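You operate a simulated robot arm through the tools that you are given. There is no shell and no other tool. Be economical: measure what you need, move in short steps, check, and stop when the job is done.

You run a simulated two-armed robot. Do the job below in one go: nothing can be reset, and whatever is moved stays where it is left.

JOB
Set the height bar by its card, then run the half pallet through.
Fine: clamp the bar; the tray stands too high: carry it to the sheet stand with both hands first; run to the end stops, nothing hits the bar; drive off after.

Only the result counts: the job must be done as asked and must still hold three seconds after the hand-in. Knocking over, shifting, dropping, spilling or breaking anything else fails it. Flat cloth is picked up by pressing the open fingertips on it (5 to 10 N) and closing them slowly along it; thin cloth reads only 2 to 8 mm in the jaws.

ROBOT AND FRAMES
Two 7-joint arms with two-finger parallel grippers on one trunk, on a base that drives. Base frame: it is fixed to the floor where the robot stands at the start and does not move with it; the origin is under the middle of the robot, x ahead of it, y to its left, z up. Readings come in m, rad, newtons and seconds.
The left shoulder is at the start at [0.06, 0.144, 0.876], the right one opposite. With the tool pointing down near the work surface each hand reaches from about 0.22 to 0.5 m from the robot's upright axis, wherever it stands, measured 20 degrees to its own side. Places, roughly: broken half pallet [-1.5, -0.25, 0.25]; height bar [0.8, 0.4, 1.2]; height bar clamp [0.7, 0.1, 1.2]; height card [0.7, 0.1, 1.5]; table drive switch [0, 0.6, 0.7]; table end stops [1.4, 0.1, 0.7]; table run button [0.2, 0.5, 0.7]; top of the sheet stand [0, 1.1, 0.7]. Payload 1.57 kg a hand.
The TCP of each hand is the grasp point between the finger pads, 0.03 m short of the fingertips. In the tool frame z runs along the fingers and y along their closing line. The gripper opens to 0.11 m. The fingers are 0.024 m wide and 0.012 m thick; the gripper's body (0.048 by 0.112 m) begins 0.078 m behind the TCP.
Orientation is told as [roll, pitch, yaw] about the base's x, y, z axes, in that order, counted from this pose: with the fingers straight down and closing along the base's y, the tool's x points along the base's -x, its y along +y and its z along -z.

CONTROLS
- The arms move only by the tool play_rows. It takes "left_deltas", "right_deltas" or both (then of equal length, played together; a hand with none holds still); each is a list of rows, each a list of 7 numbers: the turn, a rotation vector about the base's x, y, z in rad, then the shift along the base's x, y, z in mm, then the finger opening in mm, from 0 to 110. In form: [[wx, wy, wz, x, y, z, claw], ...]. A call has 1 to 12 rows; each row shifts and turns the commanded pose from where the row before left it. Each row takes 0.2 s and may step no farther than 0.05 m and 0.15 rad from the row before; otherwise, or with a gripper value out of range, the whole call is refused. A pose out of reach is approached as far as the arm can. The call stops where the force on the tool passes 90 N (or 10 N more than at its start, if that is more) or the arm is blocked; 0.2 s more then pass. The fingers move at their own pace (about 0.045 m/s each) and stop on an object; they squeeze with about 43 N. The grip force told is the motor's: it shows also when the fingers shut on nothing. Time passes only in rows, and 0.2 s behind the last, so rows that do not move let the fingers close. It gives the time, the measured TCP pose, the force on the tool (base axes), the opening and the grip force at its end, in the units of the frame above (readings bear some noise), with the torque about the TCP (base axes, N m) and any sound that the robot's microphone picked up.
- Cameras (640 x 400 px; columns grow to the right, rows downward): "scene" is now at [0.0263, 0.0551, 1.4904]; the picture's right is [0.69, -0.73, 0.00], its down [-0.54, -0.51, -0.68] and it looks along [0.49, 0.46, -0.74] (base axes); focal length 214 px, centre (320, 200). "left" rides on the left gripper at [0.07, -0.016, -0.141] in its tool frame; the picture's right is [0.23, 0.97, 0.00], its down [-0.86, 0.20, -0.48] and it looks along [-0.47, 0.11, 0.88] (tool axes); focal length 222 px, centre (320, 200). "right" rides on the right gripper at [0.07, 0.016, -0.141] in its tool frame; the picture's right is [-0.23, 0.97, 0.00], its down [-0.86, -0.20, -0.48] and it looks along [-0.47, -0.11, 0.88] (tool axes); focal length 222 px, centre (320, 200).
- camera(camera): a new picture of that camera. No time passes.
- raise_lower(by): slides the trunk up (or, below 0, down) by that many m; the arms and the scene camera ride with it, the base frame stays. It gives what a move gives, with no picture.
- drive_base(legs): drives the robot by 1 to 6 legs, each [ahead, left, turn to the left] in m, m and rad, along the robot's own axes; the way and the turn of a leg run together, so that a leg with both is an arc; at most 1.5 m and 3.142 rad a leg. The arms and the cameras ride along, it lands a little off, and it stops where it bumps. It gives what a move gives.
- aim_head(pan, tilt): turns the head with the scene camera to pan (to the left, within 1.501 rad either way) and tilt (down, from -0.506 to 1.204), counted from straight ahead of the robot. It gives what a move gives.
- probe_pixels(camera, pixels): for up to 12 pixels [column, row] of the newest picture of that camera ("zoom" is the newest enlarged one), the place [x, y, z] in the base frame of the surface seen there, good to about 0.002 m. No time passes.
- enlarge(camera, box): a new picture of the part [left, top, right, bottom] of that camera's present view, enlarged. No time passes.
- finish_job(): hands the job in; it is judged then, once.

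Work in short steps. Measure before you move; look again where a grasp or a placing could have gone wrong, and mend it. You have 80 turns and 62 pictures in all, those below and enlarged ones among them. Open the grippers and draw the arms clear of the work before you hand the job in, unless the task says otherwise.

The tools are called after "Request:" by a JSON object that holds its "fn" and its "kwargs". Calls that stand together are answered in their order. play_rows: Moves the arms, as the interface text tells. Its arguments: {"type":"object","properties":{"left_deltas":{"type":"array","items":{"type":"array","items":{"type":"number"}}},"right_deltas":{"type":"array","items":{"type":"array","items":{"type":"number"}}}},"required":[]} The other tools are called the same way: raise_lower (by) slides the trunk up or down; drive_base (legs) drives the base; aim_head (pan, tilt) turns the head that bears the scene camera; camera (camera) takes a picture; probe_pixels (camera, pixels) gives the place of the surface under pixels of a picture; enlarge (camera, box) takes an enlarged picture of a part of a camera's view; finish_job () hands the job in.

At the start:

```text
clock: 0.0
left_eef_pos: [0.3432, 0.3829, 0.9996]
left_orientation: [0.0, 0.0, -0.001]
left_wrist_force: [-0.4, 0.9, 0.7]
left_wrist_torque: [0.03, 0.02, -0.02]
left_width: 0.1099
left_finger_force: 0.2
right_eef_pos: [0.3896, 0.0315, 0.9997]
right_orientation: [0.0, -0.002, 0.001]
right_wrist_force: [-0.7, 0.0, 1.2]
right_wrist_torque: [-0.06, 0.0, 0.01]
right_width: 0.1099
right_finger_force: 0.1
trunk travel left (down, up): [-0.475, 0.115]
robot x, y, heading: [-0.0019, 0.0021, -0.001]
head pan, tilt: [0.757, 0.829]
```

scene: 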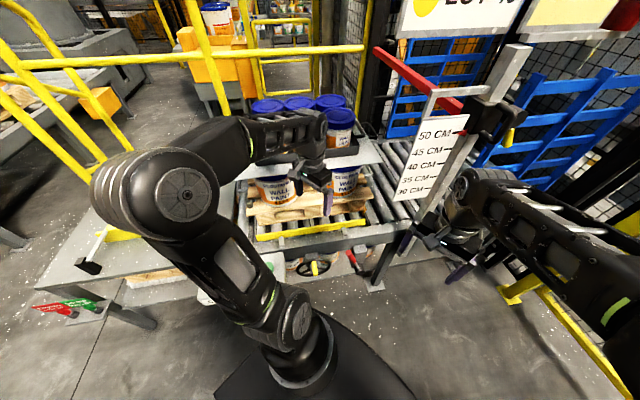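
right: 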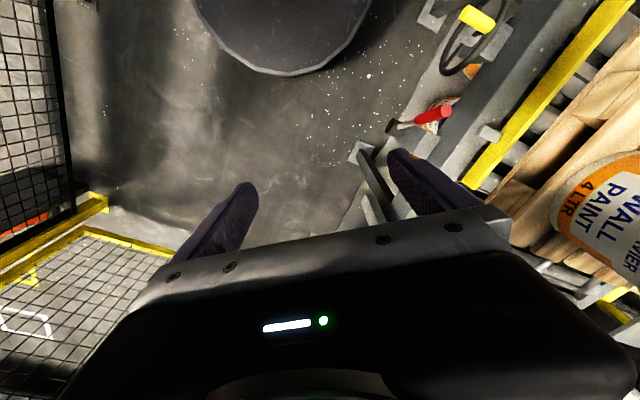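
left: 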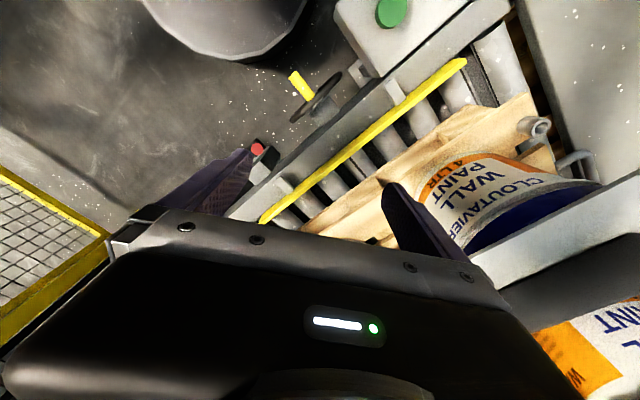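

The scene shows the bar post with scale near (440,150), the card at the top edge, and the half pallet with a tray of pails. I look up at the card and the bar first.

Request:
{"fn": "aim_head", "kwargs": {"pan": 0.3, "tilt": 0.2}}

Request:
{"fn": "camera", "kwargs": {"camera": "scene"}}

```text
clock: 1.0
left_eef_pos: [0.3421, 0.3839, 0.9995]
left_orientation: [0.001, 0.0, 0.001]
left_wrist_force: [-0.4, 0.2, 0.2]
left_wrist_torque: [-0.02, 0.0, 0.0]
left_width: 0.1102
left_finger_force: 0.0
right_eef_pos: [0.3877, 0.0321, 0.9998]
right_orientation: [0.001, -0.003, 0.0]
right_wrist_force: [0.3, -0.8, -0.1]
right_wrist_torque: [0.03, 0.0, 0.03]
right_width: 0.1097
right_finger_force: 0.0
trunk travel left (down, up): [-0.475, 0.115]
robot x, y, heading: [0.0009, -0.0026, -0.003]
head pan, tilt: [0.3, 0.201]
```

```text
58 pictures are left
```

scene: 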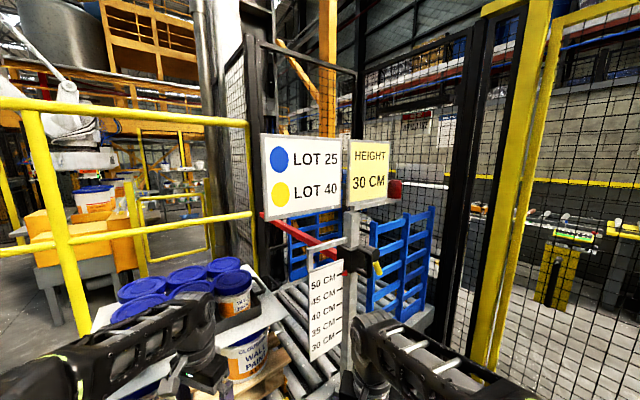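

The card at (368,170) reads HEIGHT 30 CM; a second board shows lots. I enlarge both plus the bar's scale.

Request:
{"fn": "enlarge", "kwargs": {"camera": "scene", "box": [250, 120, 450, 245]}}

Request:
{"fn": "probe_pixels", "kwargs": {"camera": "zoom", "pixels": [[380, 160], [150, 200], [60, 305], [250, 400], [410, 375]]}}

Request:
{"fn": "enlarge", "kwargs": {"camera": "scene", "box": [240, 200, 440, 325]}}

Request:
{"fn": "probe_pixels", "kwargs": {"camera": "zoom", "pixels": [[95, 50], [300, 125], [265, 200], [340, 150], [440, 215], [365, 60], [225, 265], [225, 480], [340, 300], [390, 150], [340, 220], [310, 240]]}}

```text
3.20 times, centred on (350, 182) of scene
```

zoom: 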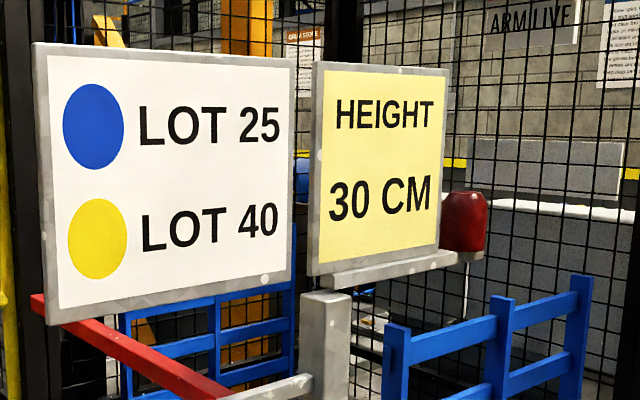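

```text
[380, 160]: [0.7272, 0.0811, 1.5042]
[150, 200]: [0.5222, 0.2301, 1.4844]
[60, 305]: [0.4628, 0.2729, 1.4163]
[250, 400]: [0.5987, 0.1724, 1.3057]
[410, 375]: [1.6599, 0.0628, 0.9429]
```

```text
3.20 times, centred on (340, 262) of scene
```

zoom: 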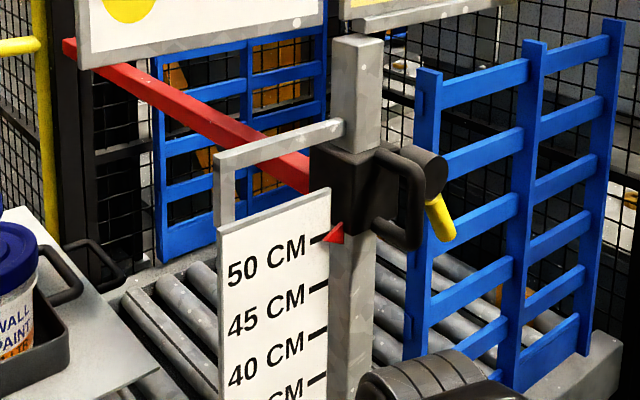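

```text
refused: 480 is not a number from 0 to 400
```

The card clearly reads 30 CM, the pointer stands at about 52. I probe the bar, clamp lever, pointer and scale in this zoom.

Request:
{"fn": "probe_pixels", "kwargs": {"camera": "zoom", "pixels": [[95, 50], [300, 170], [335, 233], [330, 180], [440, 215], [365, 60], [318, 238], [318, 287], [318, 334], [405, 220], [430, 165], [350, 300]]}}

Request:
{"fn": "aim_head", "kwargs": {"pan": 0.9, "tilt": 0.6}}

Request:
{"fn": "camera", "kwargs": {"camera": "scene"}}

```text
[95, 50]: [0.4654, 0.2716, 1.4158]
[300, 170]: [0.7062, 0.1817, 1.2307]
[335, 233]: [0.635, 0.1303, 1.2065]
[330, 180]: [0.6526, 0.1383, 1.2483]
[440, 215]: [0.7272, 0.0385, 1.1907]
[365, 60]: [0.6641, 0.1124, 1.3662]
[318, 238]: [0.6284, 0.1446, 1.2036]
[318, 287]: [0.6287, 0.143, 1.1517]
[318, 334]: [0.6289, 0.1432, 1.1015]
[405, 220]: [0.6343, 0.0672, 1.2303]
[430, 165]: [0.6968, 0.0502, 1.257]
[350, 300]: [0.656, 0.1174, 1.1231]
```

```text
clock: 2.0
left_eef_pos: [0.3423, 0.3828, 1.0004]
left_orientation: [0.0, 0.0, -0.001]
left_wrist_force: [0.6, -0.1, 0.2]
left_wrist_torque: [0.01, -0.01, 0.01]
left_width: 0.1097
left_finger_force: 0.0
right_eef_pos: [0.389, 0.033, 1.0]
right_orientation: [0.0, 0.001, 0.001]
right_wrist_force: [0.5, 0.1, 0.5]
right_wrist_torque: [-0.02, 0.02, 0.03]
right_width: 0.1099
right_finger_force: 0.2
trunk travel left (down, up): [-0.475, 0.115]
robot x, y, heading: [-0.0013, 0.0016, -0.002]
head pan, tilt: [0.901, 0.6]
```

```text
55 pictures are left
```

scene: 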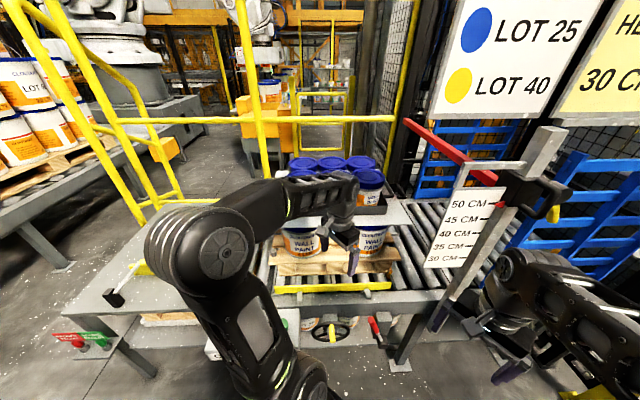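

Scale: 50 cm at z≈1.203, 45 at 1.152, so 30 cm is z≈1.002. Now I look lower at the table front with the switches, levers and handwheel.

Request:
{"fn": "enlarge", "kwargs": {"camera": "scene", "box": [40, 250, 280, 400]}}

Request:
{"fn": "probe_pixels", "kwargs": {"camera": "zoom", "pixels": [[190, 120], [70, 235], [130, 235], [150, 260], [520, 270], [60, 40]]}}

Request:
{"fn": "enlarge", "kwargs": {"camera": "scene", "box": [260, 130, 500, 380]}}

Request:
{"fn": "probe_pixels", "kwargs": {"camera": "scene", "pixels": [[332, 330], [372, 324], [382, 343], [306, 325], [330, 288], [275, 289], [390, 284], [302, 240], [372, 240], [320, 163], [370, 175], [395, 213]]}}

```text
2.67 times, centred on (160, 325) of scene
```

zoom: 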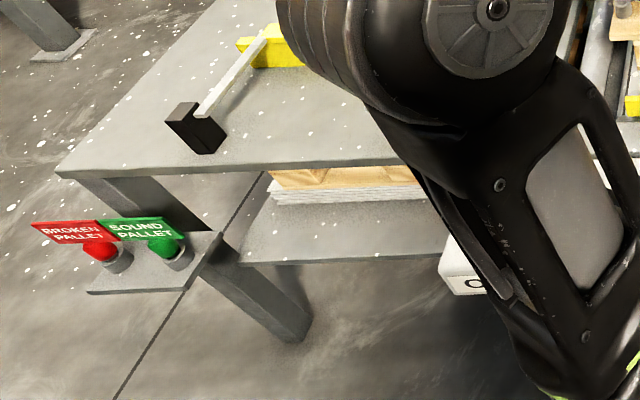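

```text
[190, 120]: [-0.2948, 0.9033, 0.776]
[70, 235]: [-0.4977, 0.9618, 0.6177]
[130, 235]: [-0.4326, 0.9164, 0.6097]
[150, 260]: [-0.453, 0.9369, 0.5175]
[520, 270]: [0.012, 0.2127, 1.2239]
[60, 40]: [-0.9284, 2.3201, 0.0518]
```

```text
1.60 times, centred on (380, 255) of scene
```

zoom: 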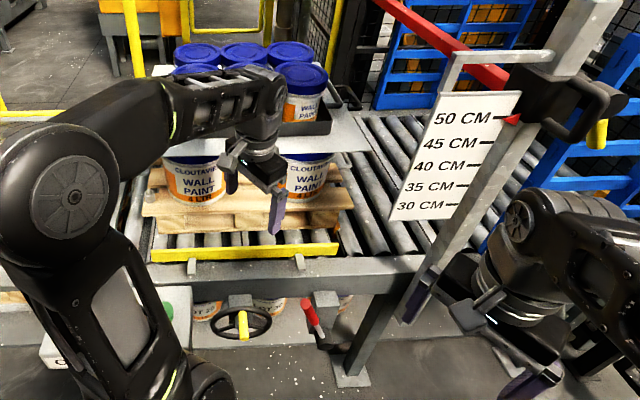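

```text
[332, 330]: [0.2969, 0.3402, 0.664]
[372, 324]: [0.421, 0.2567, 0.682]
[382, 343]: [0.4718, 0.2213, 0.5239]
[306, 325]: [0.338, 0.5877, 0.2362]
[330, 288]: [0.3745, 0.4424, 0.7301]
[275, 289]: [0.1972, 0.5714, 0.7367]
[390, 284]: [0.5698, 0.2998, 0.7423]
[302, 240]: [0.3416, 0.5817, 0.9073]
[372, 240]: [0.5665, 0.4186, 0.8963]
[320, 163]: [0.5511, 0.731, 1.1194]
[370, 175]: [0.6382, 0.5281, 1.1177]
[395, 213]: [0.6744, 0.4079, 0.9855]
```

The conveyor runs along about (0.81,-0.59). I look closer at the clamp with its handle and yellow lever.

Request:
{"fn": "aim_head", "kwargs": {"pan": 0.1, "tilt": 0.45}}

Request:
{"fn": "enlarge", "kwargs": {"camera": "scene", "box": [260, 90, 420, 190]}}

Request:
{"fn": "camera", "kwargs": {"camera": "scene"}}

```text
clock: 3.1
left_eef_pos: [0.3416, 0.383, 1.0003]
left_orientation: [0.0, 0.001, -0.001]
left_wrist_force: [-1.5, -0.5, 0.1]
left_wrist_torque: [0.02, -0.04, -0.01]
left_width: 0.1101
left_finger_force: 0.1
right_eef_pos: [0.3896, 0.0317, 1.0009]
right_orientation: [0.002, -0.002, 0.001]
right_wrist_force: [0.5, -0.1, -0.1]
right_wrist_torque: [0.01, 0.03, -0.01]
right_width: 0.11
right_finger_force: 0.0
trunk travel left (down, up): [-0.475, 0.115]
robot x, y, heading: [0.0005, 0.0027, 0.002]
head pan, tilt: [0.099, 0.45]
```

```text
4.00 times, centred on (340, 140) of scene
```

zoom: 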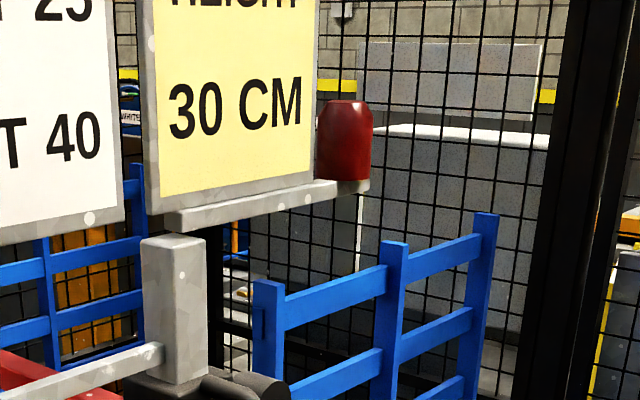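

```text
51 pictures are left
```

scene: 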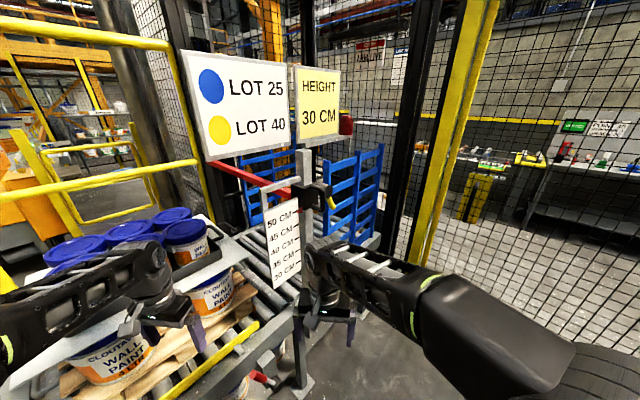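

The clamp sits around (320,195); I enlarge it.

Request:
{"fn": "enlarge", "kwargs": {"camera": "scene", "box": [256, 145, 384, 225]}}

Request:
{"fn": "probe_pixels", "kwargs": {"camera": "zoom", "pixels": [[275, 220], [310, 190], [305, 285], [335, 205], [360, 215], [350, 260], [380, 290], [375, 270], [345, 200], [280, 250], [40, 180], [220, 278]]}}

```text
5.00 times, centred on (320, 185) of scene
```

zoom: 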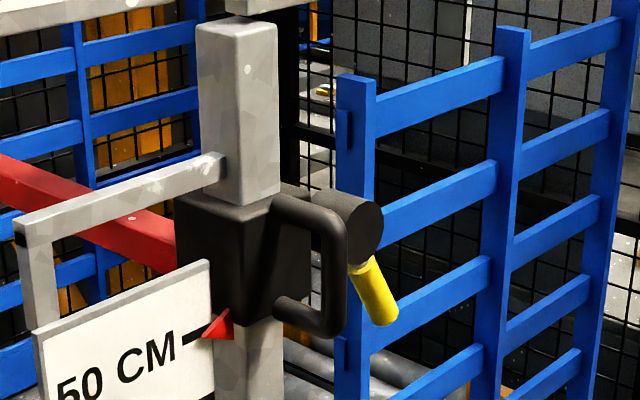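

```text
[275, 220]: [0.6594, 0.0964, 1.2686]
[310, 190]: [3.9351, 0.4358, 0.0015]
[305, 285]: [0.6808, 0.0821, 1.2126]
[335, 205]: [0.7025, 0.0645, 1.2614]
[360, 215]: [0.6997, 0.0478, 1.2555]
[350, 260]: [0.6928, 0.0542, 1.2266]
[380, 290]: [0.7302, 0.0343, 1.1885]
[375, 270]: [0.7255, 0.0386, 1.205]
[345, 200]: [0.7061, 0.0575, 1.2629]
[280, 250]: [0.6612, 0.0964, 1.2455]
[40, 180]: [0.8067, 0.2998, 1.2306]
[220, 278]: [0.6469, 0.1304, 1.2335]
```

I probe the D-handle, hub and block more densely to learn their directions.

Request:
{"fn": "probe_pixels", "kwargs": {"camera": "zoom", "pixels": [[295, 215], [320, 225], [337, 240], [332, 280], [330, 310], [320, 325], [290, 308], [380, 225], [190, 230], [255, 300], [255, 220], [388, 312]]}}

Request:
{"fn": "probe_pixels", "kwargs": {"camera": "scene", "pixels": [[290, 195], [235, 172], [222, 165], [296, 211], [300, 240], [298, 225], [297, 268], [265, 215], [301, 370], [240, 290], [250, 265], [340, 325]]}}

```text
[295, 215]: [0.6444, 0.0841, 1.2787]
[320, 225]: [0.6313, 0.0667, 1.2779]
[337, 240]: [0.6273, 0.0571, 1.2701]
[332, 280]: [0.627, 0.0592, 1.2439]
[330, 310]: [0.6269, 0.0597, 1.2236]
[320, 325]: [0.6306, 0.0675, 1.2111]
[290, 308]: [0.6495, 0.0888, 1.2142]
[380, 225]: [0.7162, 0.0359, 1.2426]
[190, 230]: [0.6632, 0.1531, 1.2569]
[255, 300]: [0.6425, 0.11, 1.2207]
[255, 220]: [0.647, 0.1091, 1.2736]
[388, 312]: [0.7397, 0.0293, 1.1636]
```

```text
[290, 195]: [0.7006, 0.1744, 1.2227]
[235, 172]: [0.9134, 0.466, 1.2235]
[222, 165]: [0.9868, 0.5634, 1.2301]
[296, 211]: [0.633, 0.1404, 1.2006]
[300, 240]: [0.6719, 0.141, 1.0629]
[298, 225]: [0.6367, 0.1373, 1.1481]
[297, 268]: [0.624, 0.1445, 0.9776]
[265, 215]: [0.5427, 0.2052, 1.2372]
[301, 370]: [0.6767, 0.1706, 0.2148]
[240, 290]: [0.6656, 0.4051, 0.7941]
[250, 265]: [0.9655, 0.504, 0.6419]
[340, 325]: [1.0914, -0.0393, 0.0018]
```

Handle grip is a vertical bar sticking out toward -v (v=(0.59,0.807)); hub axis also along v with the lever hanging down in the u–z plane. I'd stand facing v near (0.37,-0.36); I check the floor there.

Request:
{"fn": "aim_head", "kwargs": {"pan": -0.6, "tilt": 0.7}}

Request:
{"fn": "camera", "kwargs": {"camera": "scene"}}

Request:
{"fn": "probe_pixels", "kwargs": {"camera": "scene", "pixels": [[320, 200], [320, 300], [500, 200], [200, 150], [420, 120], [560, 300], [250, 250], [150, 200], [600, 150], [320, 100]]}}

```text
clock: 4.2
left_eef_pos: [0.3428, 0.3844, 1.0003]
left_orientation: [0.0, 0.001, 0.0]
left_wrist_force: [-0.5, -0.5, -0.5]
left_wrist_torque: [0.0, 0.03, -0.01]
left_width: 0.1101
left_finger_force: 0.0
right_eef_pos: [0.3884, 0.0314, 0.9998]
right_orientation: [-0.002, -0.002, -0.001]
right_wrist_force: [0.4, 0.2, 0.5]
right_wrist_torque: [-0.01, -0.04, 0.01]
right_width: 0.1099
right_finger_force: 0.1
trunk travel left (down, up): [-0.475, 0.115]
robot x, y, heading: [-0.0009, 0.003, -0.004]
head pan, tilt: [-0.6, 0.7]
```

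```text
49 pictures are left
```

scene: 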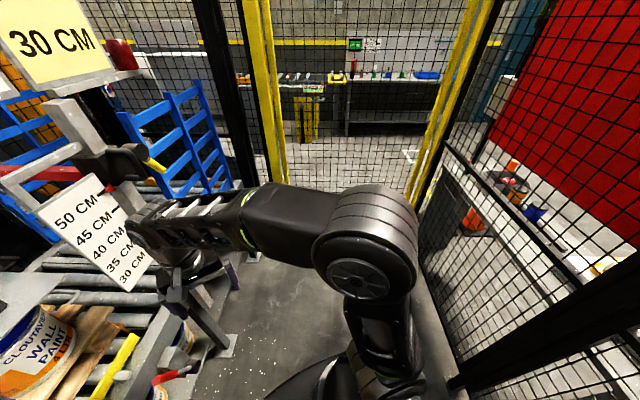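

```text
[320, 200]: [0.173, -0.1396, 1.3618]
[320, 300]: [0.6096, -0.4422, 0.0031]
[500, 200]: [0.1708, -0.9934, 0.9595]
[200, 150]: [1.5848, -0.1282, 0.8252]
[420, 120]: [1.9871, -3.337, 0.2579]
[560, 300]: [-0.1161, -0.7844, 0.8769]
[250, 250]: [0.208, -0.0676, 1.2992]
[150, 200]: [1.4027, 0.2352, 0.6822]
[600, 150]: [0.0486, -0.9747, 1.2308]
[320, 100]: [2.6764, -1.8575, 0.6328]
```

Floor is free; the fence line lies at v≈-0.70. I back off from the table, turn to face v and shift along u, staying clear.

Request:
{"fn": "drive_base", "kwargs": {"legs": [[-0.1, -0.25, 0], [0, 0, 0.94], [0, -0.45, 0], [0.1, 0, 0]]}}

Request:
{"fn": "aim_head", "kwargs": {"pan": 0.0, "tilt": 0.4}}

Request:
{"fn": "camera", "kwargs": {"camera": "scene"}}

```text
clock: 11.7
left_eef_pos: [0.214, 0.0718, 0.9996]
left_orientation: [0.0, 0.003, 0.955]
left_wrist_force: [0.4, -0.1, 0.5]
left_wrist_torque: [-0.05, 0.0, -0.04]
left_width: 0.1099
left_finger_force: 0.1
right_eef_pos: [0.526, -0.0925, 1.0008]
right_orientation: [-0.001, -0.001, 0.955]
right_wrist_force: [-0.2, 0.1, -0.7]
right_wrist_torque: [-0.05, 0.02, 0.0]
right_width: 0.11
right_finger_force: 0.0
trunk travel left (down, up): [-0.475, 0.115]
robot x, y, heading: [0.331, -0.4286, 0.951]
head pan, tilt: [-0.6, 0.7]
```

```text
clock: 12.7
left_eef_pos: [0.2126, 0.0701, 0.9995]
left_orientation: [-0.001, -0.002, 0.955]
left_wrist_force: [-0.3, -0.5, -0.3]
left_wrist_torque: [-0.02, -0.04, 0.0]
left_width: 0.11
left_finger_force: 0.1
right_eef_pos: [0.5254, -0.0927, 0.9995]
right_orientation: [0.001, -0.002, 0.954]
right_wrist_force: [0.3, -0.5, -0.6]
right_wrist_torque: [-0.01, 0.01, 0.01]
right_width: 0.1099
right_finger_force: 0.0
trunk travel left (down, up): [-0.475, 0.115]
robot x, y, heading: [0.3248, -0.4315, 0.955]
head pan, tilt: [0.0, 0.4]
```

```text
48 pictures are left
```

scene: 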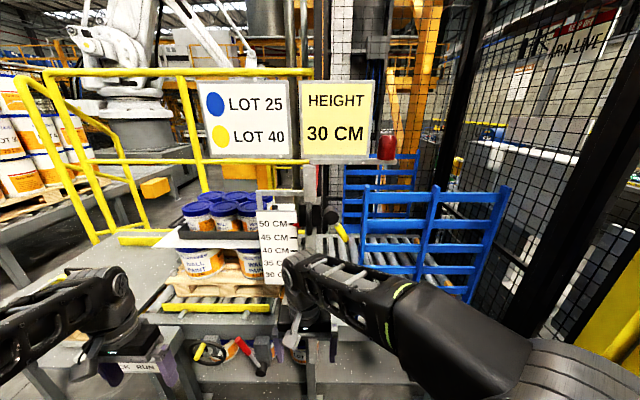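

Good frontal view. I enlarge the clamp area and the front panel with the RUN label.

Request:
{"fn": "enlarge", "kwargs": {"camera": "scene", "box": [240, 160, 400, 285]}}

Request:
{"fn": "probe_pixels", "kwargs": {"camera": "zoom", "pixels": [[355, 215], [405, 280], [280, 215], [290, 190], [225, 285], [213, 253], [300, 260], [345, 225], [100, 150]]}}

Request:
{"fn": "enlarge", "kwargs": {"camera": "scene", "box": [60, 290, 340, 400]}}

Request:
{"fn": "probe_pixels", "kwargs": {"camera": "zoom", "pixels": [[335, 170], [400, 120], [435, 165], [180, 175], [465, 170]]}}

```text
3.20 times, centred on (320, 222) of scene
```

zoom: 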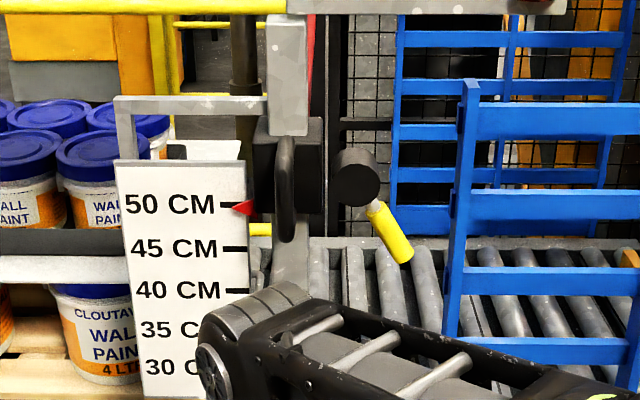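

```text
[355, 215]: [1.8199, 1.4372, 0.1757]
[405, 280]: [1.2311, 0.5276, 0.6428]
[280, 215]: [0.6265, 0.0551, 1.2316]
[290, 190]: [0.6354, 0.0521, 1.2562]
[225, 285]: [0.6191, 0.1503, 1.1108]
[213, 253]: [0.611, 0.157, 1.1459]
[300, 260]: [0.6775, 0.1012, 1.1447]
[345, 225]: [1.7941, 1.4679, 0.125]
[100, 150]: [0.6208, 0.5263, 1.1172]
```

```text
2.29 times, centred on (200, 345) of scene
```

zoom: 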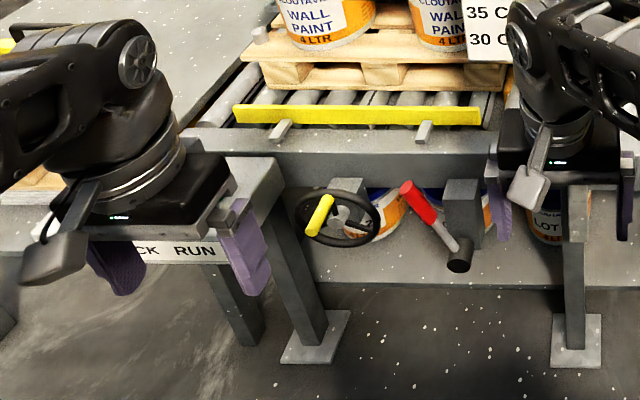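

```text
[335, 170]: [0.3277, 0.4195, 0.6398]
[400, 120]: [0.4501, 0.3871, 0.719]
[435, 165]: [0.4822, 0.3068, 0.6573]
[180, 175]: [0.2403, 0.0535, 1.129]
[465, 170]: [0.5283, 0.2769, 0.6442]
```

The pointer sits on 50 and the lever points down-right. I raise the trunk 0.1, then rotate both hands to point along v, left in front of the handle (u 0.475), right in front of the lever.

Request:
{"fn": "raise_lower", "kwargs": {"by": 0.1}}

Request:
{"fn": "play_rows", "kwargs": {"left_deltas": [[0.1152, -0.0843, 0, 32.7, -8.4, 13.2, 50], [0.1152, -0.0843, 0, 32.7, -8.4, 13.2, 50], [0.1152, -0.0843, 0, 32.7, -8.4, 13.2, 50], [0.1152, -0.0843, 0, 32.7, -8.4, 13.2, 50], [0.1152, -0.0843, 0, 32.7, -8.4, 13.2, 50], [0.1152, -0.0843, 0, 32.7, -8.4, 13.2, 50], [0.1152, -0.0843, 0, 32.7, -8.4, 13.2, 50], [0.1152, -0.0843, 0, 32.7, -8.4, 13.2, 50], [0.1152, -0.0843, 0, 32.7, -8.4, 13.2, 50], [0.1152, -0.0843, 0, 32.7, -8.4, 13.2, 50], [0.1152, -0.0843, 0, 32.7, -8.4, 13.2, 50]], "right_deltas": [[0.1152, -0.0843, 0, 15.2, -3.8, 4.5, 110], [0.1152, -0.0843, 0, 15.2, -3.8, 4.5, 110], [0.1152, -0.0843, 0, 15.2, -3.8, 4.5, 110], [0.1152, -0.0843, 0, 15.2, -3.8, 4.5, 110], [0.1152, -0.0843, 0, 15.2, -3.8, 4.5, 110], [0.1152, -0.0843, 0, 15.2, -3.8, 4.5, 110], [0.1152, -0.0843, 0, 15.2, -3.8, 4.5, 110], [0.1152, -0.0843, 0, 15.2, -3.8, 4.5, 110], [0.1152, -0.0843, 0, 15.2, -3.8, 4.5, 110], [0.1152, -0.0843, 0, 15.2, -3.8, 4.5, 110], [0.1152, -0.0843, 0, 15.2, -3.8, 4.5, 110]]}}

Request:
{"fn": "camera", "kwargs": {"camera": "scene"}}

```text
clock: 14.0
left_eef_pos: [0.2121, 0.0713, 1.0999]
left_orientation: [-0.001, 0.0, 0.955]
left_wrist_force: [-1.1, -0.5, 0.2]
left_wrist_torque: [0.0, 0.0, 0.0]
left_width: 0.11
left_finger_force: 0.1
right_eef_pos: [0.5256, -0.0938, 1.0998]
right_orientation: [-0.001, 0.0, 0.954]
right_wrist_force: [0.0, -0.2, 0.0]
right_wrist_torque: [-0.01, -0.01, 0.0]
right_width: 0.1104
right_finger_force: 0.1
trunk travel left (down, up): [-0.575, 0.015]
robot x, y, heading: [0.3251, -0.4313, 0.956]
head pan, tilt: [0.0, 0.4]
```

```text
clock: 16.4
left_eef_pos: [0.5818, -0.0481, 1.2154]
left_orientation: [-0.967, -1.287, 1.778]
left_wrist_force: [0.3, -0.3, 0.0]
left_wrist_torque: [-0.01, -0.03, 0.0]
left_width: 0.05
left_finger_force: 0.1
left hand out of reach, approached as far as the arm can: row 8, 9
right_eef_pos: [0.6938, -0.0539, 1.1861]
right_orientation: [-0.694, -1.548, 1.632]
right_wrist_force: [-0.1, 0.5, -0.1]
right_wrist_torque: [-0.02, 0.03, 0.0]
right_width: 0.1098
right_finger_force: 0.0
right hand out of reach, approached as far as the arm can: row 7, 8, 9, 10, 11
trunk travel left (down, up): [-0.575, 0.015]
robot x, y, heading: [0.3242, -0.4292, 0.958]
head pan, tilt: [0.0, 0.4]
stopped in row 11 (left hand): the arm was blocked; the commanded pose is now the measured one
```

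```text
45 pictures are left
```

scene: 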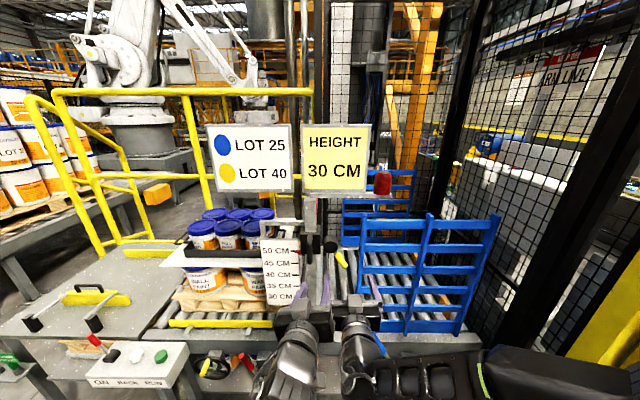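

The hands came too close to each other and blocked. The panel reads ON / BACK / RUN (red lever, white, green button). I draw the right hand away to the right and then straighten the left hand.

Request:
{"fn": "play_rows", "kwargs": {"right_deltas": [[0, 0, 0, 20, -35, 0, 110], [0, 0, 0, 20, -35, 0, 110], [0, 0, 0, 20, -35, 0, 110], [0, 0, 0, 15, -35, 0, 110], [0, 0, 0, 0, 0, 0, 110], [0, 0, 0, 0, 0, 0, 110], [0, 0, 0, 0, 0, 0, 110], [0, 0, 0, 0, 0, 0, 110]], "left_deltas": [[0, 0, 0, 0, 0, 0, 50], [0, 0, 0, 0, 0, 0, 50], [0, 0, 0, -8, 6, 0, 50], [0, 0, 0, -8, 6, 0, 50], [0.09, 0.025, 0.042, 0, 0, 10, 50], [0.09, 0.025, 0.042, 0, 0, 10, 50], [0.09, 0.025, 0.042, 0, 0, 10, 50], [0, 0, 0, 0, 0, 0, 50]]}}

Request:
{"fn": "drive_base", "kwargs": {"legs": [[0, -0.1, -0.015]]}}

Request:
{"fn": "camera", "kwargs": {"camera": "left"}}

```text
clock: 17.9
left_eef_pos: [0.5757, -0.0327, 1.2162]
left_orientation: [-0.94, -1.305, 1.8]
left_wrist_force: [-1.2, -0.1, 0.5]
left_wrist_torque: [-0.04, 0.0, 0.0]
left_width: 0.0501
left_finger_force: 0.0
left hand out of reach, approached as far as the arm can: row 3, 4
right_eef_pos: [0.8004, -0.1055, 1.2206]
right_orientation: [-0.725, -1.546, 1.662]
right_wrist_force: [0.7, 0.1, 0.1]
right_wrist_torque: [-0.02, 0.02, -0.05]
right_width: 0.1099
right_finger_force: 0.0
right hand out of reach, approached as far as the arm can: row 1, 2, 3, 4
trunk travel left (down, up): [-0.575, 0.015]
robot x, y, heading: [0.3291, -0.4293, 0.955]
head pan, tilt: [0.0, 0.4]
stopped in row 7 (left hand): the arm was blocked; the commanded pose is now the measured one
```

```text
clock: 19.1
left_eef_pos: [0.6669, -0.0985, 1.2172]
left_orientation: [-0.947, -1.306, 1.787]
left_wrist_force: [0.1, -0.8, -0.5]
left_wrist_torque: [-0.02, 0.0, 0.07]
left_width: 0.0501
left_finger_force: 0.1
right_eef_pos: [0.8892, -0.1727, 1.2224]
right_orientation: [-0.656, -1.549, 1.579]
right_wrist_force: [0.1, -0.1, -0.5]
right_wrist_torque: [0.03, 0.02, 0.01]
right_width: 0.1101
right_finger_force: 0.1
trunk travel left (down, up): [-0.575, 0.015]
robot x, y, heading: [0.406, -0.4882, 0.943]
head pan, tilt: [0.0, 0.4]
```

```text
44 pictures are left
```

left: 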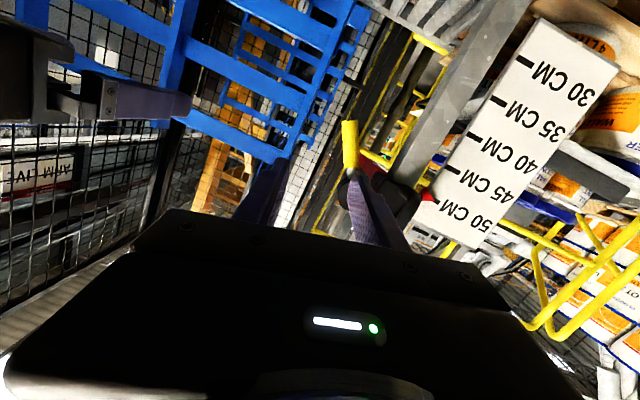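

The left camera shows the yellow lever at (350,145) and the scale. I move the left hand to the left (u −0.12) and back slightly to be in front of the handle.

Request:
{"fn": "play_rows", "kwargs": {"left_deltas": [[0, 0, 0, -32, 12, 5, 50], [0, 0, 0, -32, 12, 5, 50], [0, 0, 0, -32, 12, 5, 50], [0, 0, 0, -20, 10, 0, 50], [0, 0, 0, 0, 0, 0, 50]]}}

```text
clock: 20.3
left_eef_pos: [0.5874, -0.0305, 1.2671]
left_orientation: [-0.946, -1.305, 1.784]
left_wrist_force: [0.2, 0.4, 0.8]
left_wrist_torque: [0.01, -0.02, 0.07]
left_width: 0.0503
left_finger_force: 0.0
left hand out of reach, approached as far as the arm can: row 1, 2, 3, 4
right_eef_pos: [0.8878, -0.1722, 1.2207]
right_orientation: [-0.696, -1.546, 1.62]
right_wrist_force: [1.0, 0.0, 0.1]
right_wrist_torque: [-0.02, -0.01, -0.01]
right_width: 0.1101
right_finger_force: 0.1
trunk travel left (down, up): [-0.575, 0.015]
robot x, y, heading: [0.4128, -0.4914, 0.936]
head pan, tilt: [0.0, 0.4]
```

The horizontal hand can't come so close to the robot; I back the base 0.12 m and then reorient with the hand farther ahead.

Request:
{"fn": "drive_base", "kwargs": {"legs": [[-0.12, 0, 0]]}}

Request:
{"fn": "play_rows", "kwargs": {"left_deltas": [[0, 0, 0, 10, 35, -5, 50], [0, 0, 0, 0, 35, -5, 50], [0.09, 0.025, 0.042, 0, 20, -5, 50], [0.09, 0.025, 0.042, 0, 0, -5, 50], [0.09, 0.025, 0.042, 0, 0, -5, 50], [0, 0, 0, 0, 0, 0, 50]]}}

Request:
{"fn": "camera", "kwargs": {"camera": "scene"}}

```text
clock: 21.5
left_eef_pos: [0.5139, -0.1295, 1.2692]
left_orientation: [-0.952, -1.305, 1.789]
left_wrist_force: [0.4, -0.9, 0.4]
left_wrist_torque: [-0.01, -0.02, -0.01]
left_width: 0.0502
left_finger_force: 0.0
right_eef_pos: [0.8144, -0.2704, 1.2213]
right_orientation: [-0.746, -1.549, 1.669]
right_wrist_force: [0.1, 0.0, 0.4]
right_wrist_torque: [-0.03, 0.02, 0.0]
right_width: 0.1101
right_finger_force: 0.1
trunk travel left (down, up): [-0.575, 0.015]
robot x, y, heading: [0.3411, -0.5869, 0.941]
head pan, tilt: [0.0, 0.4]
```

```text
clock: 22.9
left_eef_pos: [0.5247, -0.0387, 1.2423]
left_orientation: [2.378, -1.556, -1.412]
left_wrist_force: [0.5, -0.4, -1.0]
left_wrist_torque: [-0.02, -0.03, -0.01]
left_width: 0.0501
left_finger_force: 0.1
right_eef_pos: [0.8162, -0.269, 1.2221]
right_orientation: [-0.711, -1.548, 1.634]
right_wrist_force: [-0.4, 0.5, 0.0]
right_wrist_torque: [0.0, 0.0, -0.02]
right_width: 0.11
right_finger_force: 0.1
trunk travel left (down, up): [-0.575, 0.015]
robot x, y, heading: [0.3391, -0.5864, 0.94]
head pan, tilt: [0.0, 0.4]
```

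```text
43 pictures are left
```

scene: 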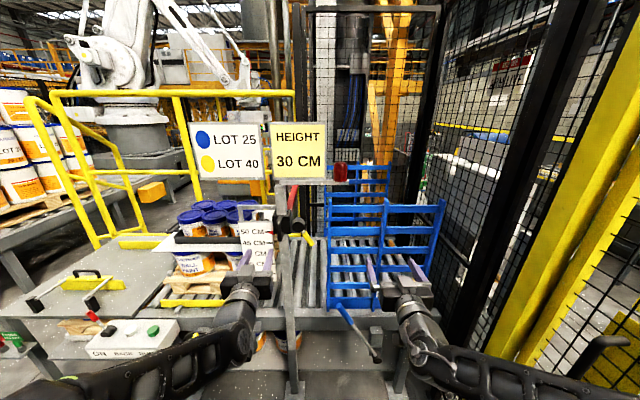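

Left hand is now level. I shift it to u≈0.477 and forward to v≈0.36, then check.

Request:
{"fn": "play_rows", "kwargs": {"left_deltas": [[0, 0, 0, 25, -18, 0, 60], [0, 0, 0, 24, 33, 1, 60], [0, 0, 0, 24, 33, 1, 60], [0, 0, 0, 0, 0, 0, 60]]}}

Request:
{"fn": "enlarge", "kwargs": {"camera": "scene", "box": [220, 180, 380, 300]}}

Request:
{"fn": "camera", "kwargs": {"camera": "left"}}

```text
clock: 23.9
left_eef_pos: [0.5962, 0.0087, 1.2453]
left_orientation: [2.382, -1.558, -1.414]
left_wrist_force: [0.5, 0.4, 0.7]
left_wrist_torque: [0.04, 0.02, 0.01]
left_width: 0.0602
left_finger_force: 0.1
right_eef_pos: [0.8167, -0.2687, 1.2216]
right_orientation: [-0.725, -1.546, 1.65]
right_wrist_force: [-0.5, 0.0, -0.8]
right_wrist_torque: [-0.01, -0.03, -0.02]
right_width: 0.11
right_finger_force: 0.0
trunk travel left (down, up): [-0.575, 0.015]
robot x, y, heading: [0.3393, -0.5852, 0.939]
head pan, tilt: [0.0, 0.4]
```

```text
3.33 times, centred on (300, 240) of scene
```

zoom: 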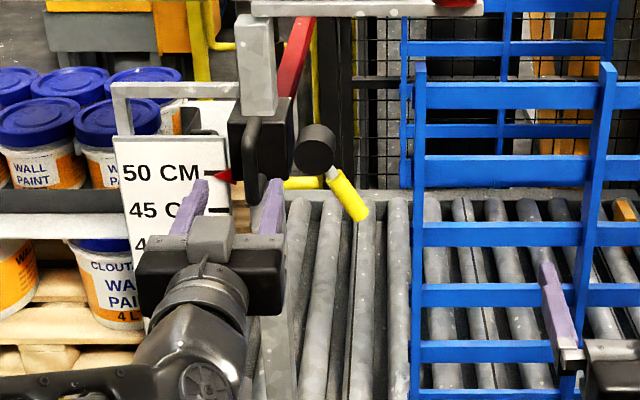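

```text
41 pictures are left
```

left: 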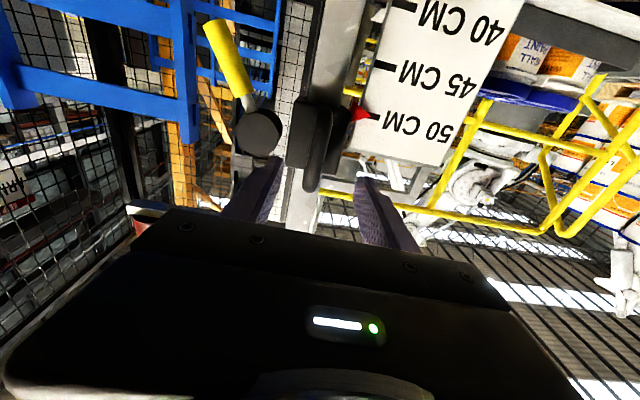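

The handle at (312,150) lies between the fingers. I advance 0.06 m along v and close.

Request:
{"fn": "play_rows", "kwargs": {"left_deltas": [[0, 0, 0, 18, 25, 0, 60], [0, 0, 0, 18, 25, 0, 60], [0, 0, 0, 0, 0, 0, 60], [0, 0, 0, 0, 0, 0, 0], [0, 0, 0, 0, 0, 0, 0], [0, 0, 0, 0, 0, 0, 0], [0, 0, 0, 0, 0, 0, 0]]}}

Request:
{"fn": "play_rows", "kwargs": {"left_deltas": [[0, 0, 0, 0, 0, -8, 0], [0, 0, 0, 0, 0, -8, 0], [0, 0, 0, 0, 0, 0, 0]]}}

```text
clock: 25.5
left_eef_pos: [0.6361, 0.0588, 1.243]
left_orientation: [2.34, -1.557, -1.38]
left_wrist_force: [8.9, -5.2, -2.5]
left_wrist_torque: [-0.17, -0.65, -0.04]
left_width: 0.0163
left_finger_force: 25.5
right_eef_pos: [0.8185, -0.2707, 1.221]
right_orientation: [-0.665, -1.545, 1.589]
right_wrist_force: [-0.3, 1.0, -0.2]
right_wrist_torque: [0.03, 0.01, 0.0]
right_width: 0.1102
right_finger_force: 0.2
trunk travel left (down, up): [-0.575, 0.015]
robot x, y, heading: [0.3363, -0.5855, 0.938]
head pan, tilt: [0.0, 0.4]
```

```text
clock: 26.3
left_eef_pos: [0.6357, 0.0578, 1.2324]
left_orientation: [2.603, -1.552, -1.636]
left_wrist_force: [9.6, -3.5, 23.5]
left_wrist_torque: [-0.33, -0.74, -0.03]
left_width: 0.0162
left_finger_force: 31.9
right_eef_pos: [0.816, -0.2719, 1.2217]
right_orientation: [-0.703, -1.549, 1.626]
right_wrist_force: [0.2, -0.7, 0.2]
right_wrist_torque: [0.03, -0.01, 0.03]
right_width: 0.1103
right_finger_force: 0.1
trunk travel left (down, up): [-0.575, 0.015]
robot x, y, heading: [0.3347, -0.5885, 0.936]
head pan, tilt: [0.0, 0.4]
```

It moved ~10 mm down with 23 N up. I check whether the pointer moved (bar loose) or the fingers slipped.

Request:
{"fn": "enlarge", "kwargs": {"camera": "scene", "box": [240, 180, 340, 260]}}

Request:
{"fn": "probe_pixels", "kwargs": {"camera": "zoom", "pixels": [[240, 145], [285, 20]]}}

```text
5.00 times, centred on (290, 220) of scene
```

zoom: 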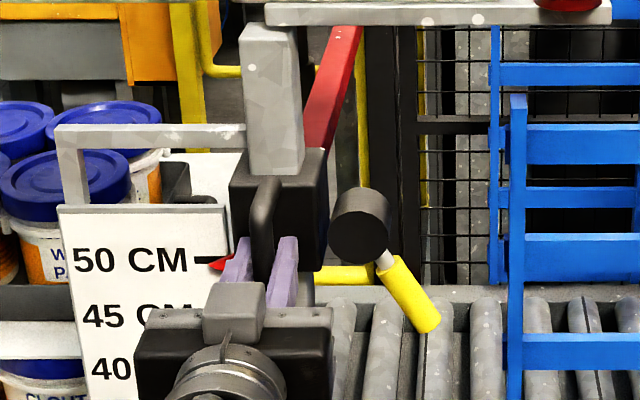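

```text
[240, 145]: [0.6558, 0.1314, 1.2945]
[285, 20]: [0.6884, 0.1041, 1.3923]
```

The pointer is still at 50, so the bar is clamped and the fingers slid a little. I relieve the left hand and bring the right hand to the lever, rolled to straddle it, stopping short at v≈0.37.

Request:
{"fn": "play_rows", "kwargs": {"left_deltas": [[0, 0, 0, 0, 0, 4, 0], [0, 0, 0, 0, 0, 3, 0], [0, 0, 0, 0, 0, 0, 0], [0, 0, 0, 0, 0, 0, 0], [0, 0, 0, 0, 0, 0, 0], [0, 0, 0, 0, 0, 0, 0], [0, 0, 0, 0, 0, 0, 0]], "right_deltas": [[-0.0403, -0.0552, 0, -23.5, 37.2, -7.5, 70], [-0.0403, -0.0552, 0, -23.5, 37.2, -7.5, 70], [-0.0403, -0.0552, 0, -23.5, 37.2, -7.5, 70], [-0.0403, -0.0552, 0, -23.5, 37.2, -7.5, 70], [-0.0403, -0.0552, 0, -23.5, 37.2, -7.5, 70], [-0.0403, -0.0552, 0, -23.5, 37.2, -7.5, 70], [0, 0, 0, 0, 0, 0, 70]]}}

Request:
{"fn": "camera", "kwargs": {"camera": "right"}}

Request:
{"fn": "enlarge", "kwargs": {"camera": "scene", "box": [240, 180, 380, 280]}}

```text
clock: 27.9
left_eef_pos: [0.6362, 0.0592, 1.2313]
left_orientation: [1.889, -1.56, -0.923]
left_wrist_force: [3.6, -19.1, -19.9]
left_wrist_torque: [-0.51, -0.5, 0.04]
left_width: 0.016
left_finger_force: 31.1
right_eef_pos: [0.6768, -0.0482, 1.1752]
right_orientation: [-1.543, -1.146, 2.465]
right_wrist_force: [0.2, -1.0, -0.4]
right_wrist_torque: [0.0, 0.0, 0.04]
right_width: 0.07
right_finger_force: 0.0
trunk travel left (down, up): [-0.575, 0.015]
robot x, y, heading: [0.3412, -0.584, 0.94]
head pan, tilt: [0.0, 0.4]
```

```text
39 pictures are left
```

right: 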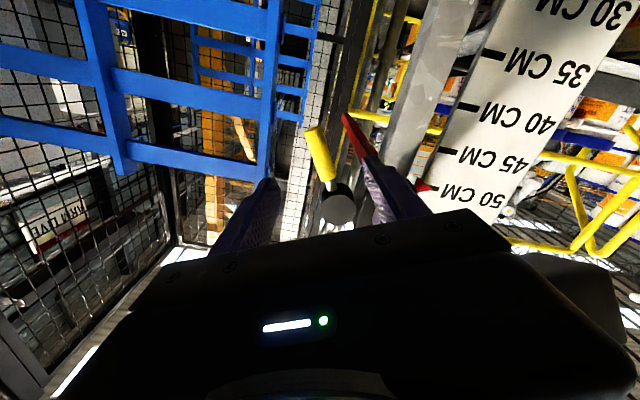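

```text
4.00 times, centred on (310, 230) of scene
```

zoom: 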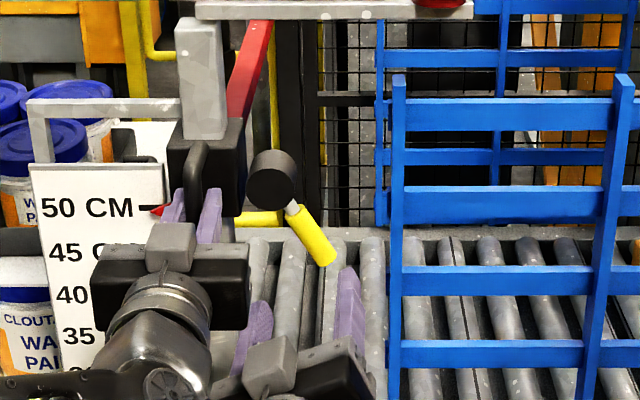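

The lever lies between the right fingers. I advance 0.1 m along v and close gently on the lever, and re-seat the left grip.

Request:
{"fn": "play_rows", "kwargs": {"left_deltas": [[0, 0, 0, 0, 0, 0, 30], [0, 0, 0, 0, 0, 0, 30], [0, 0, 0, 0, 0, 0, 0], [0, 0, 0, 0, 0, 0, 0], [0, 0, 0, 0, 0, 0, 0], [0, 0, 0, 0, 0, 0, 0], [0, 0, 0, 0, 0, 0, 0]], "right_deltas": [[0, 0, 0, 20, 27, 0, 70], [0, 0, 0, 20, 27, 0, 70], [0, 0, 0, 20, 27, 0, 70], [0, 0, 0, 0, 0, 0, 0], [0, 0, 0, 0, 0, 0, 0], [0, 0, 0, 0, 0, 0, 0], [0, 0, 0, 0, 0, 0, 0]]}}

Request:
{"fn": "enlarge", "kwargs": {"camera": "scene", "box": [240, 180, 380, 280]}}

```text
clock: 29.5
left_eef_pos: [0.6376, 0.058, 1.2371]
left_orientation: [2.406, -1.556, -1.441]
left_wrist_force: [11.1, -0.5, 5.9]
left_wrist_torque: [-0.1, -0.97, 0.05]
left_width: 0.0157
left_finger_force: 31.8
right_eef_pos: [0.7375, 0.0337, 1.1776]
right_orientation: [-1.546, -1.145, 2.463]
right_wrist_force: [3.4, 0.5, 1.8]
right_wrist_torque: [-0.26, -0.38, -0.08]
right_width: 0.0235
right_finger_force: 24.3
trunk travel left (down, up): [-0.575, 0.015]
robot x, y, heading: [0.3379, -0.5855, 0.936]
head pan, tilt: [0.0, 0.4]
```

```text
4.00 times, centred on (310, 230) of scene
```

zoom: 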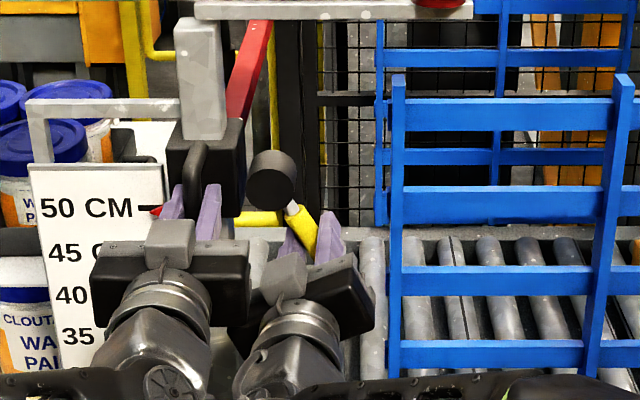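

The lever is gripped (23.5 mm). I try turning it a small step toward +u/up (about 0.2 rad) and read the force.

Request:
{"fn": "play_rows", "kwargs": {"right_deltas": [[-0.059, -0.081, 0, 5.4, -4.0, 2.9, 0], [-0.059, -0.081, 0, 5.1, -3.7, 3.6, 0], [0, 0, 0, 0, 0, 0, 0]]}}

Request:
{"fn": "enlarge", "kwargs": {"camera": "scene", "box": [240, 180, 380, 280]}}

```text
clock: 30.3
left_eef_pos: [0.6381, 0.0606, 1.2359]
left_orientation: [2.433, -1.557, -1.472]
left_wrist_force: [14.9, -11.8, 11.6]
left_wrist_torque: [0.04, -0.93, 0.01]
left_width: 0.0158
left_finger_force: 31.4
right_eef_pos: [0.7454, 0.0283, 1.1823]
right_orientation: [-1.557, -0.942, 2.479]
right_wrist_force: [-6.6, 20.6, -5.2]
right_wrist_torque: [-0.36, -1.0, 0.29]
right_width: 0.0218
right_finger_force: 35.2
trunk travel left (down, up): [-0.575, 0.015]
robot x, y, heading: [0.3401, -0.5862, 0.935]
head pan, tilt: [0.0, 0.4]
```

```text
4.00 times, centred on (310, 230) of scene
```

zoom: 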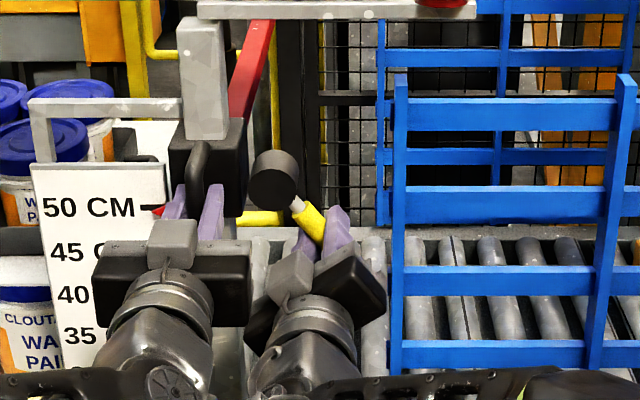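

The lever turned some, against ~18 N. I go on the same way a bit to see whether the resistance rises (tightening) or falls.

Request:
{"fn": "play_rows", "kwargs": {"right_deltas": [[-0.059, -0.081, 0, 4.8, -3.5, 4.2, 0], [-0.059, -0.081, 0, 4.4, -3.2, 4.9, 0], [-0.059, -0.081, 0, 4.0, -2.9, 5.4, 0], [0, 0, 0, 0, 0, 0, 0]]}}

Request:
{"fn": "enlarge", "kwargs": {"camera": "scene", "box": [240, 180, 380, 280]}}

```text
clock: 31.3
left_eef_pos: [0.6367, 0.0595, 1.2355]
left_orientation: [2.452, -1.559, -1.49]
left_wrist_force: [19.0, -12.1, 9.2]
left_wrist_torque: [0.13, -0.96, 0.07]
left_width: 0.0157
left_finger_force: 31.5
right_eef_pos: [0.7573, 0.0183, 1.1984]
right_orientation: [-1.574, -0.643, 2.492]
right_wrist_force: [-9.3, 24.5, 2.0]
right_wrist_torque: [-0.34, -0.79, 0.37]
right_width: 0.0222
right_finger_force: 35.3
trunk travel left (down, up): [-0.575, 0.015]
robot x, y, heading: [0.3411, -0.5859, 0.942]
head pan, tilt: [0.0, 0.4]
```

```text
4.00 times, centred on (310, 230) of scene
```

zoom: 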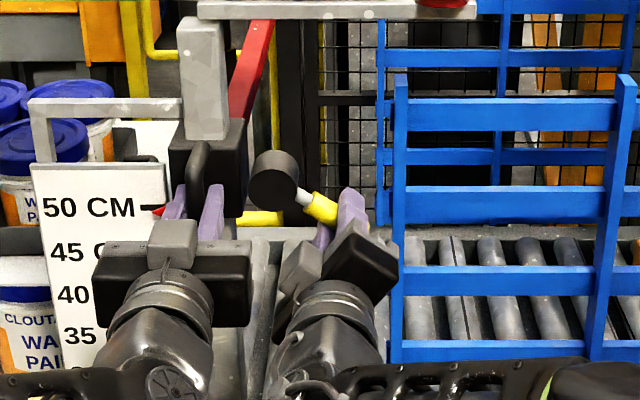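

The lever follows, now ~55° from down. I continue to horizontal.

Request:
{"fn": "play_rows", "kwargs": {"right_deltas": [[-0.059, -0.081, 0, 3.5, -2.5, 5.9, 0], [-0.059, -0.081, 0, 2.9, -2.1, 6.3, 0], [-0.059, -0.081, 0, 2.4, -1.8, 6.7, 0], [-0.059, -0.081, 0, 1.9, -1.4, 6.9, 0], [-0.059, -0.081, 0, 1.3, -0.9, 7.1, 0], [0, 0, 0, 0, 0, 0, 0]], "left_deltas": [[0, 0, 0, 0, 0, 0, 0], [0, 0, 0, 0, 0, 0, 0], [0, 0, 0, 0, 0, 0, 0], [0, 0, 0, 0, 0, 0, 0], [0, 0, 0, 0, 0, 0, 0], [0, 0, 0, 0, 0, 0, 0]]}}

Request:
{"fn": "enlarge", "kwargs": {"camera": "scene", "box": [240, 180, 380, 280]}}

```text
clock: 32.7
left_eef_pos: [0.6366, 0.0605, 1.2371]
left_orientation: [2.443, -1.559, -1.482]
left_wrist_force: [26.7, -6.5, 4.4]
left_wrist_torque: [-0.21, -0.65, 0.05]
left_width: 0.0161
left_finger_force: 31.3
right_eef_pos: [0.7677, 0.011, 1.2283]
right_orientation: [-1.582, -0.144, 2.496]
right_wrist_force: [-23.8, 9.6, -7.1]
right_wrist_torque: [-0.53, -0.56, -0.18]
right_width: 0.0213
right_finger_force: 34.0
trunk travel left (down, up): [-0.575, 0.015]
robot x, y, heading: [0.3404, -0.5855, 0.936]
head pan, tilt: [0.0, 0.4]
```

```text
4.00 times, centred on (310, 230) of scene
```

zoom: 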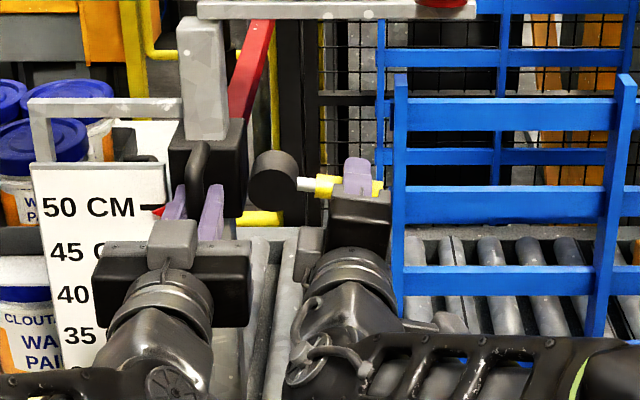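

Lever is now horizontal. I test whether the bar is free by moving both hands down together 12 mm.

Request:
{"fn": "play_rows", "kwargs": {"right_deltas": [[0, 0, 0, 0, 0, -4, 0], [0, 0, 0, 0, 0, -4, 0], [0, 0, 0, 0, 0, -4, 0], [0, 0, 0, 0, 0, 0, 0]], "left_deltas": [[0, 0, 0, 0, 0, -4, 0], [0, 0, 0, 0, 0, -4, 0], [0, 0, 0, 0, 0, -4, 0], [0, 0, 0, 0, 0, 0, 0]]}}

Request:
{"fn": "enlarge", "kwargs": {"camera": "scene", "box": [240, 180, 380, 280]}}

```text
clock: 33.7
left_eef_pos: [0.6369, 0.0582, 1.2287]
left_orientation: [2.679, -1.553, -1.717]
left_wrist_force: [14.9, -6.6, 23.3]
left_wrist_torque: [-0.35, -0.76, 0.01]
left_width: 0.0162
left_finger_force: 31.8
right_eef_pos: [0.7697, 0.0068, 1.2211]
right_orientation: [-1.59, -0.147, 2.492]
right_wrist_force: [-7.8, 22.0, 15.9]
right_wrist_torque: [0.54, 0.68, 0.02]
right_width: 0.0229
right_finger_force: 35.3
trunk travel left (down, up): [-0.575, 0.015]
robot x, y, heading: [0.3389, -0.5844, 0.94]
head pan, tilt: [0.0, 0.4]
```

```text
4.00 times, centred on (310, 230) of scene
```

zoom: 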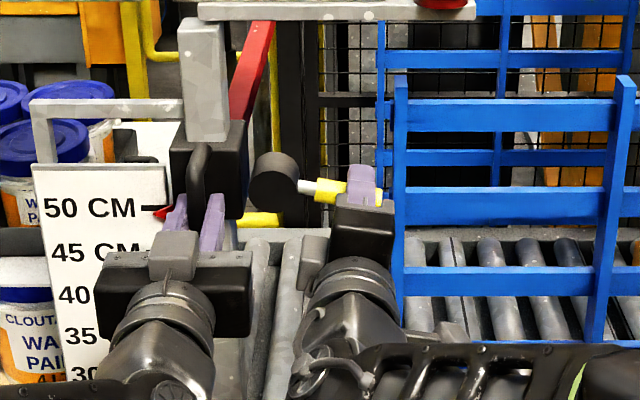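

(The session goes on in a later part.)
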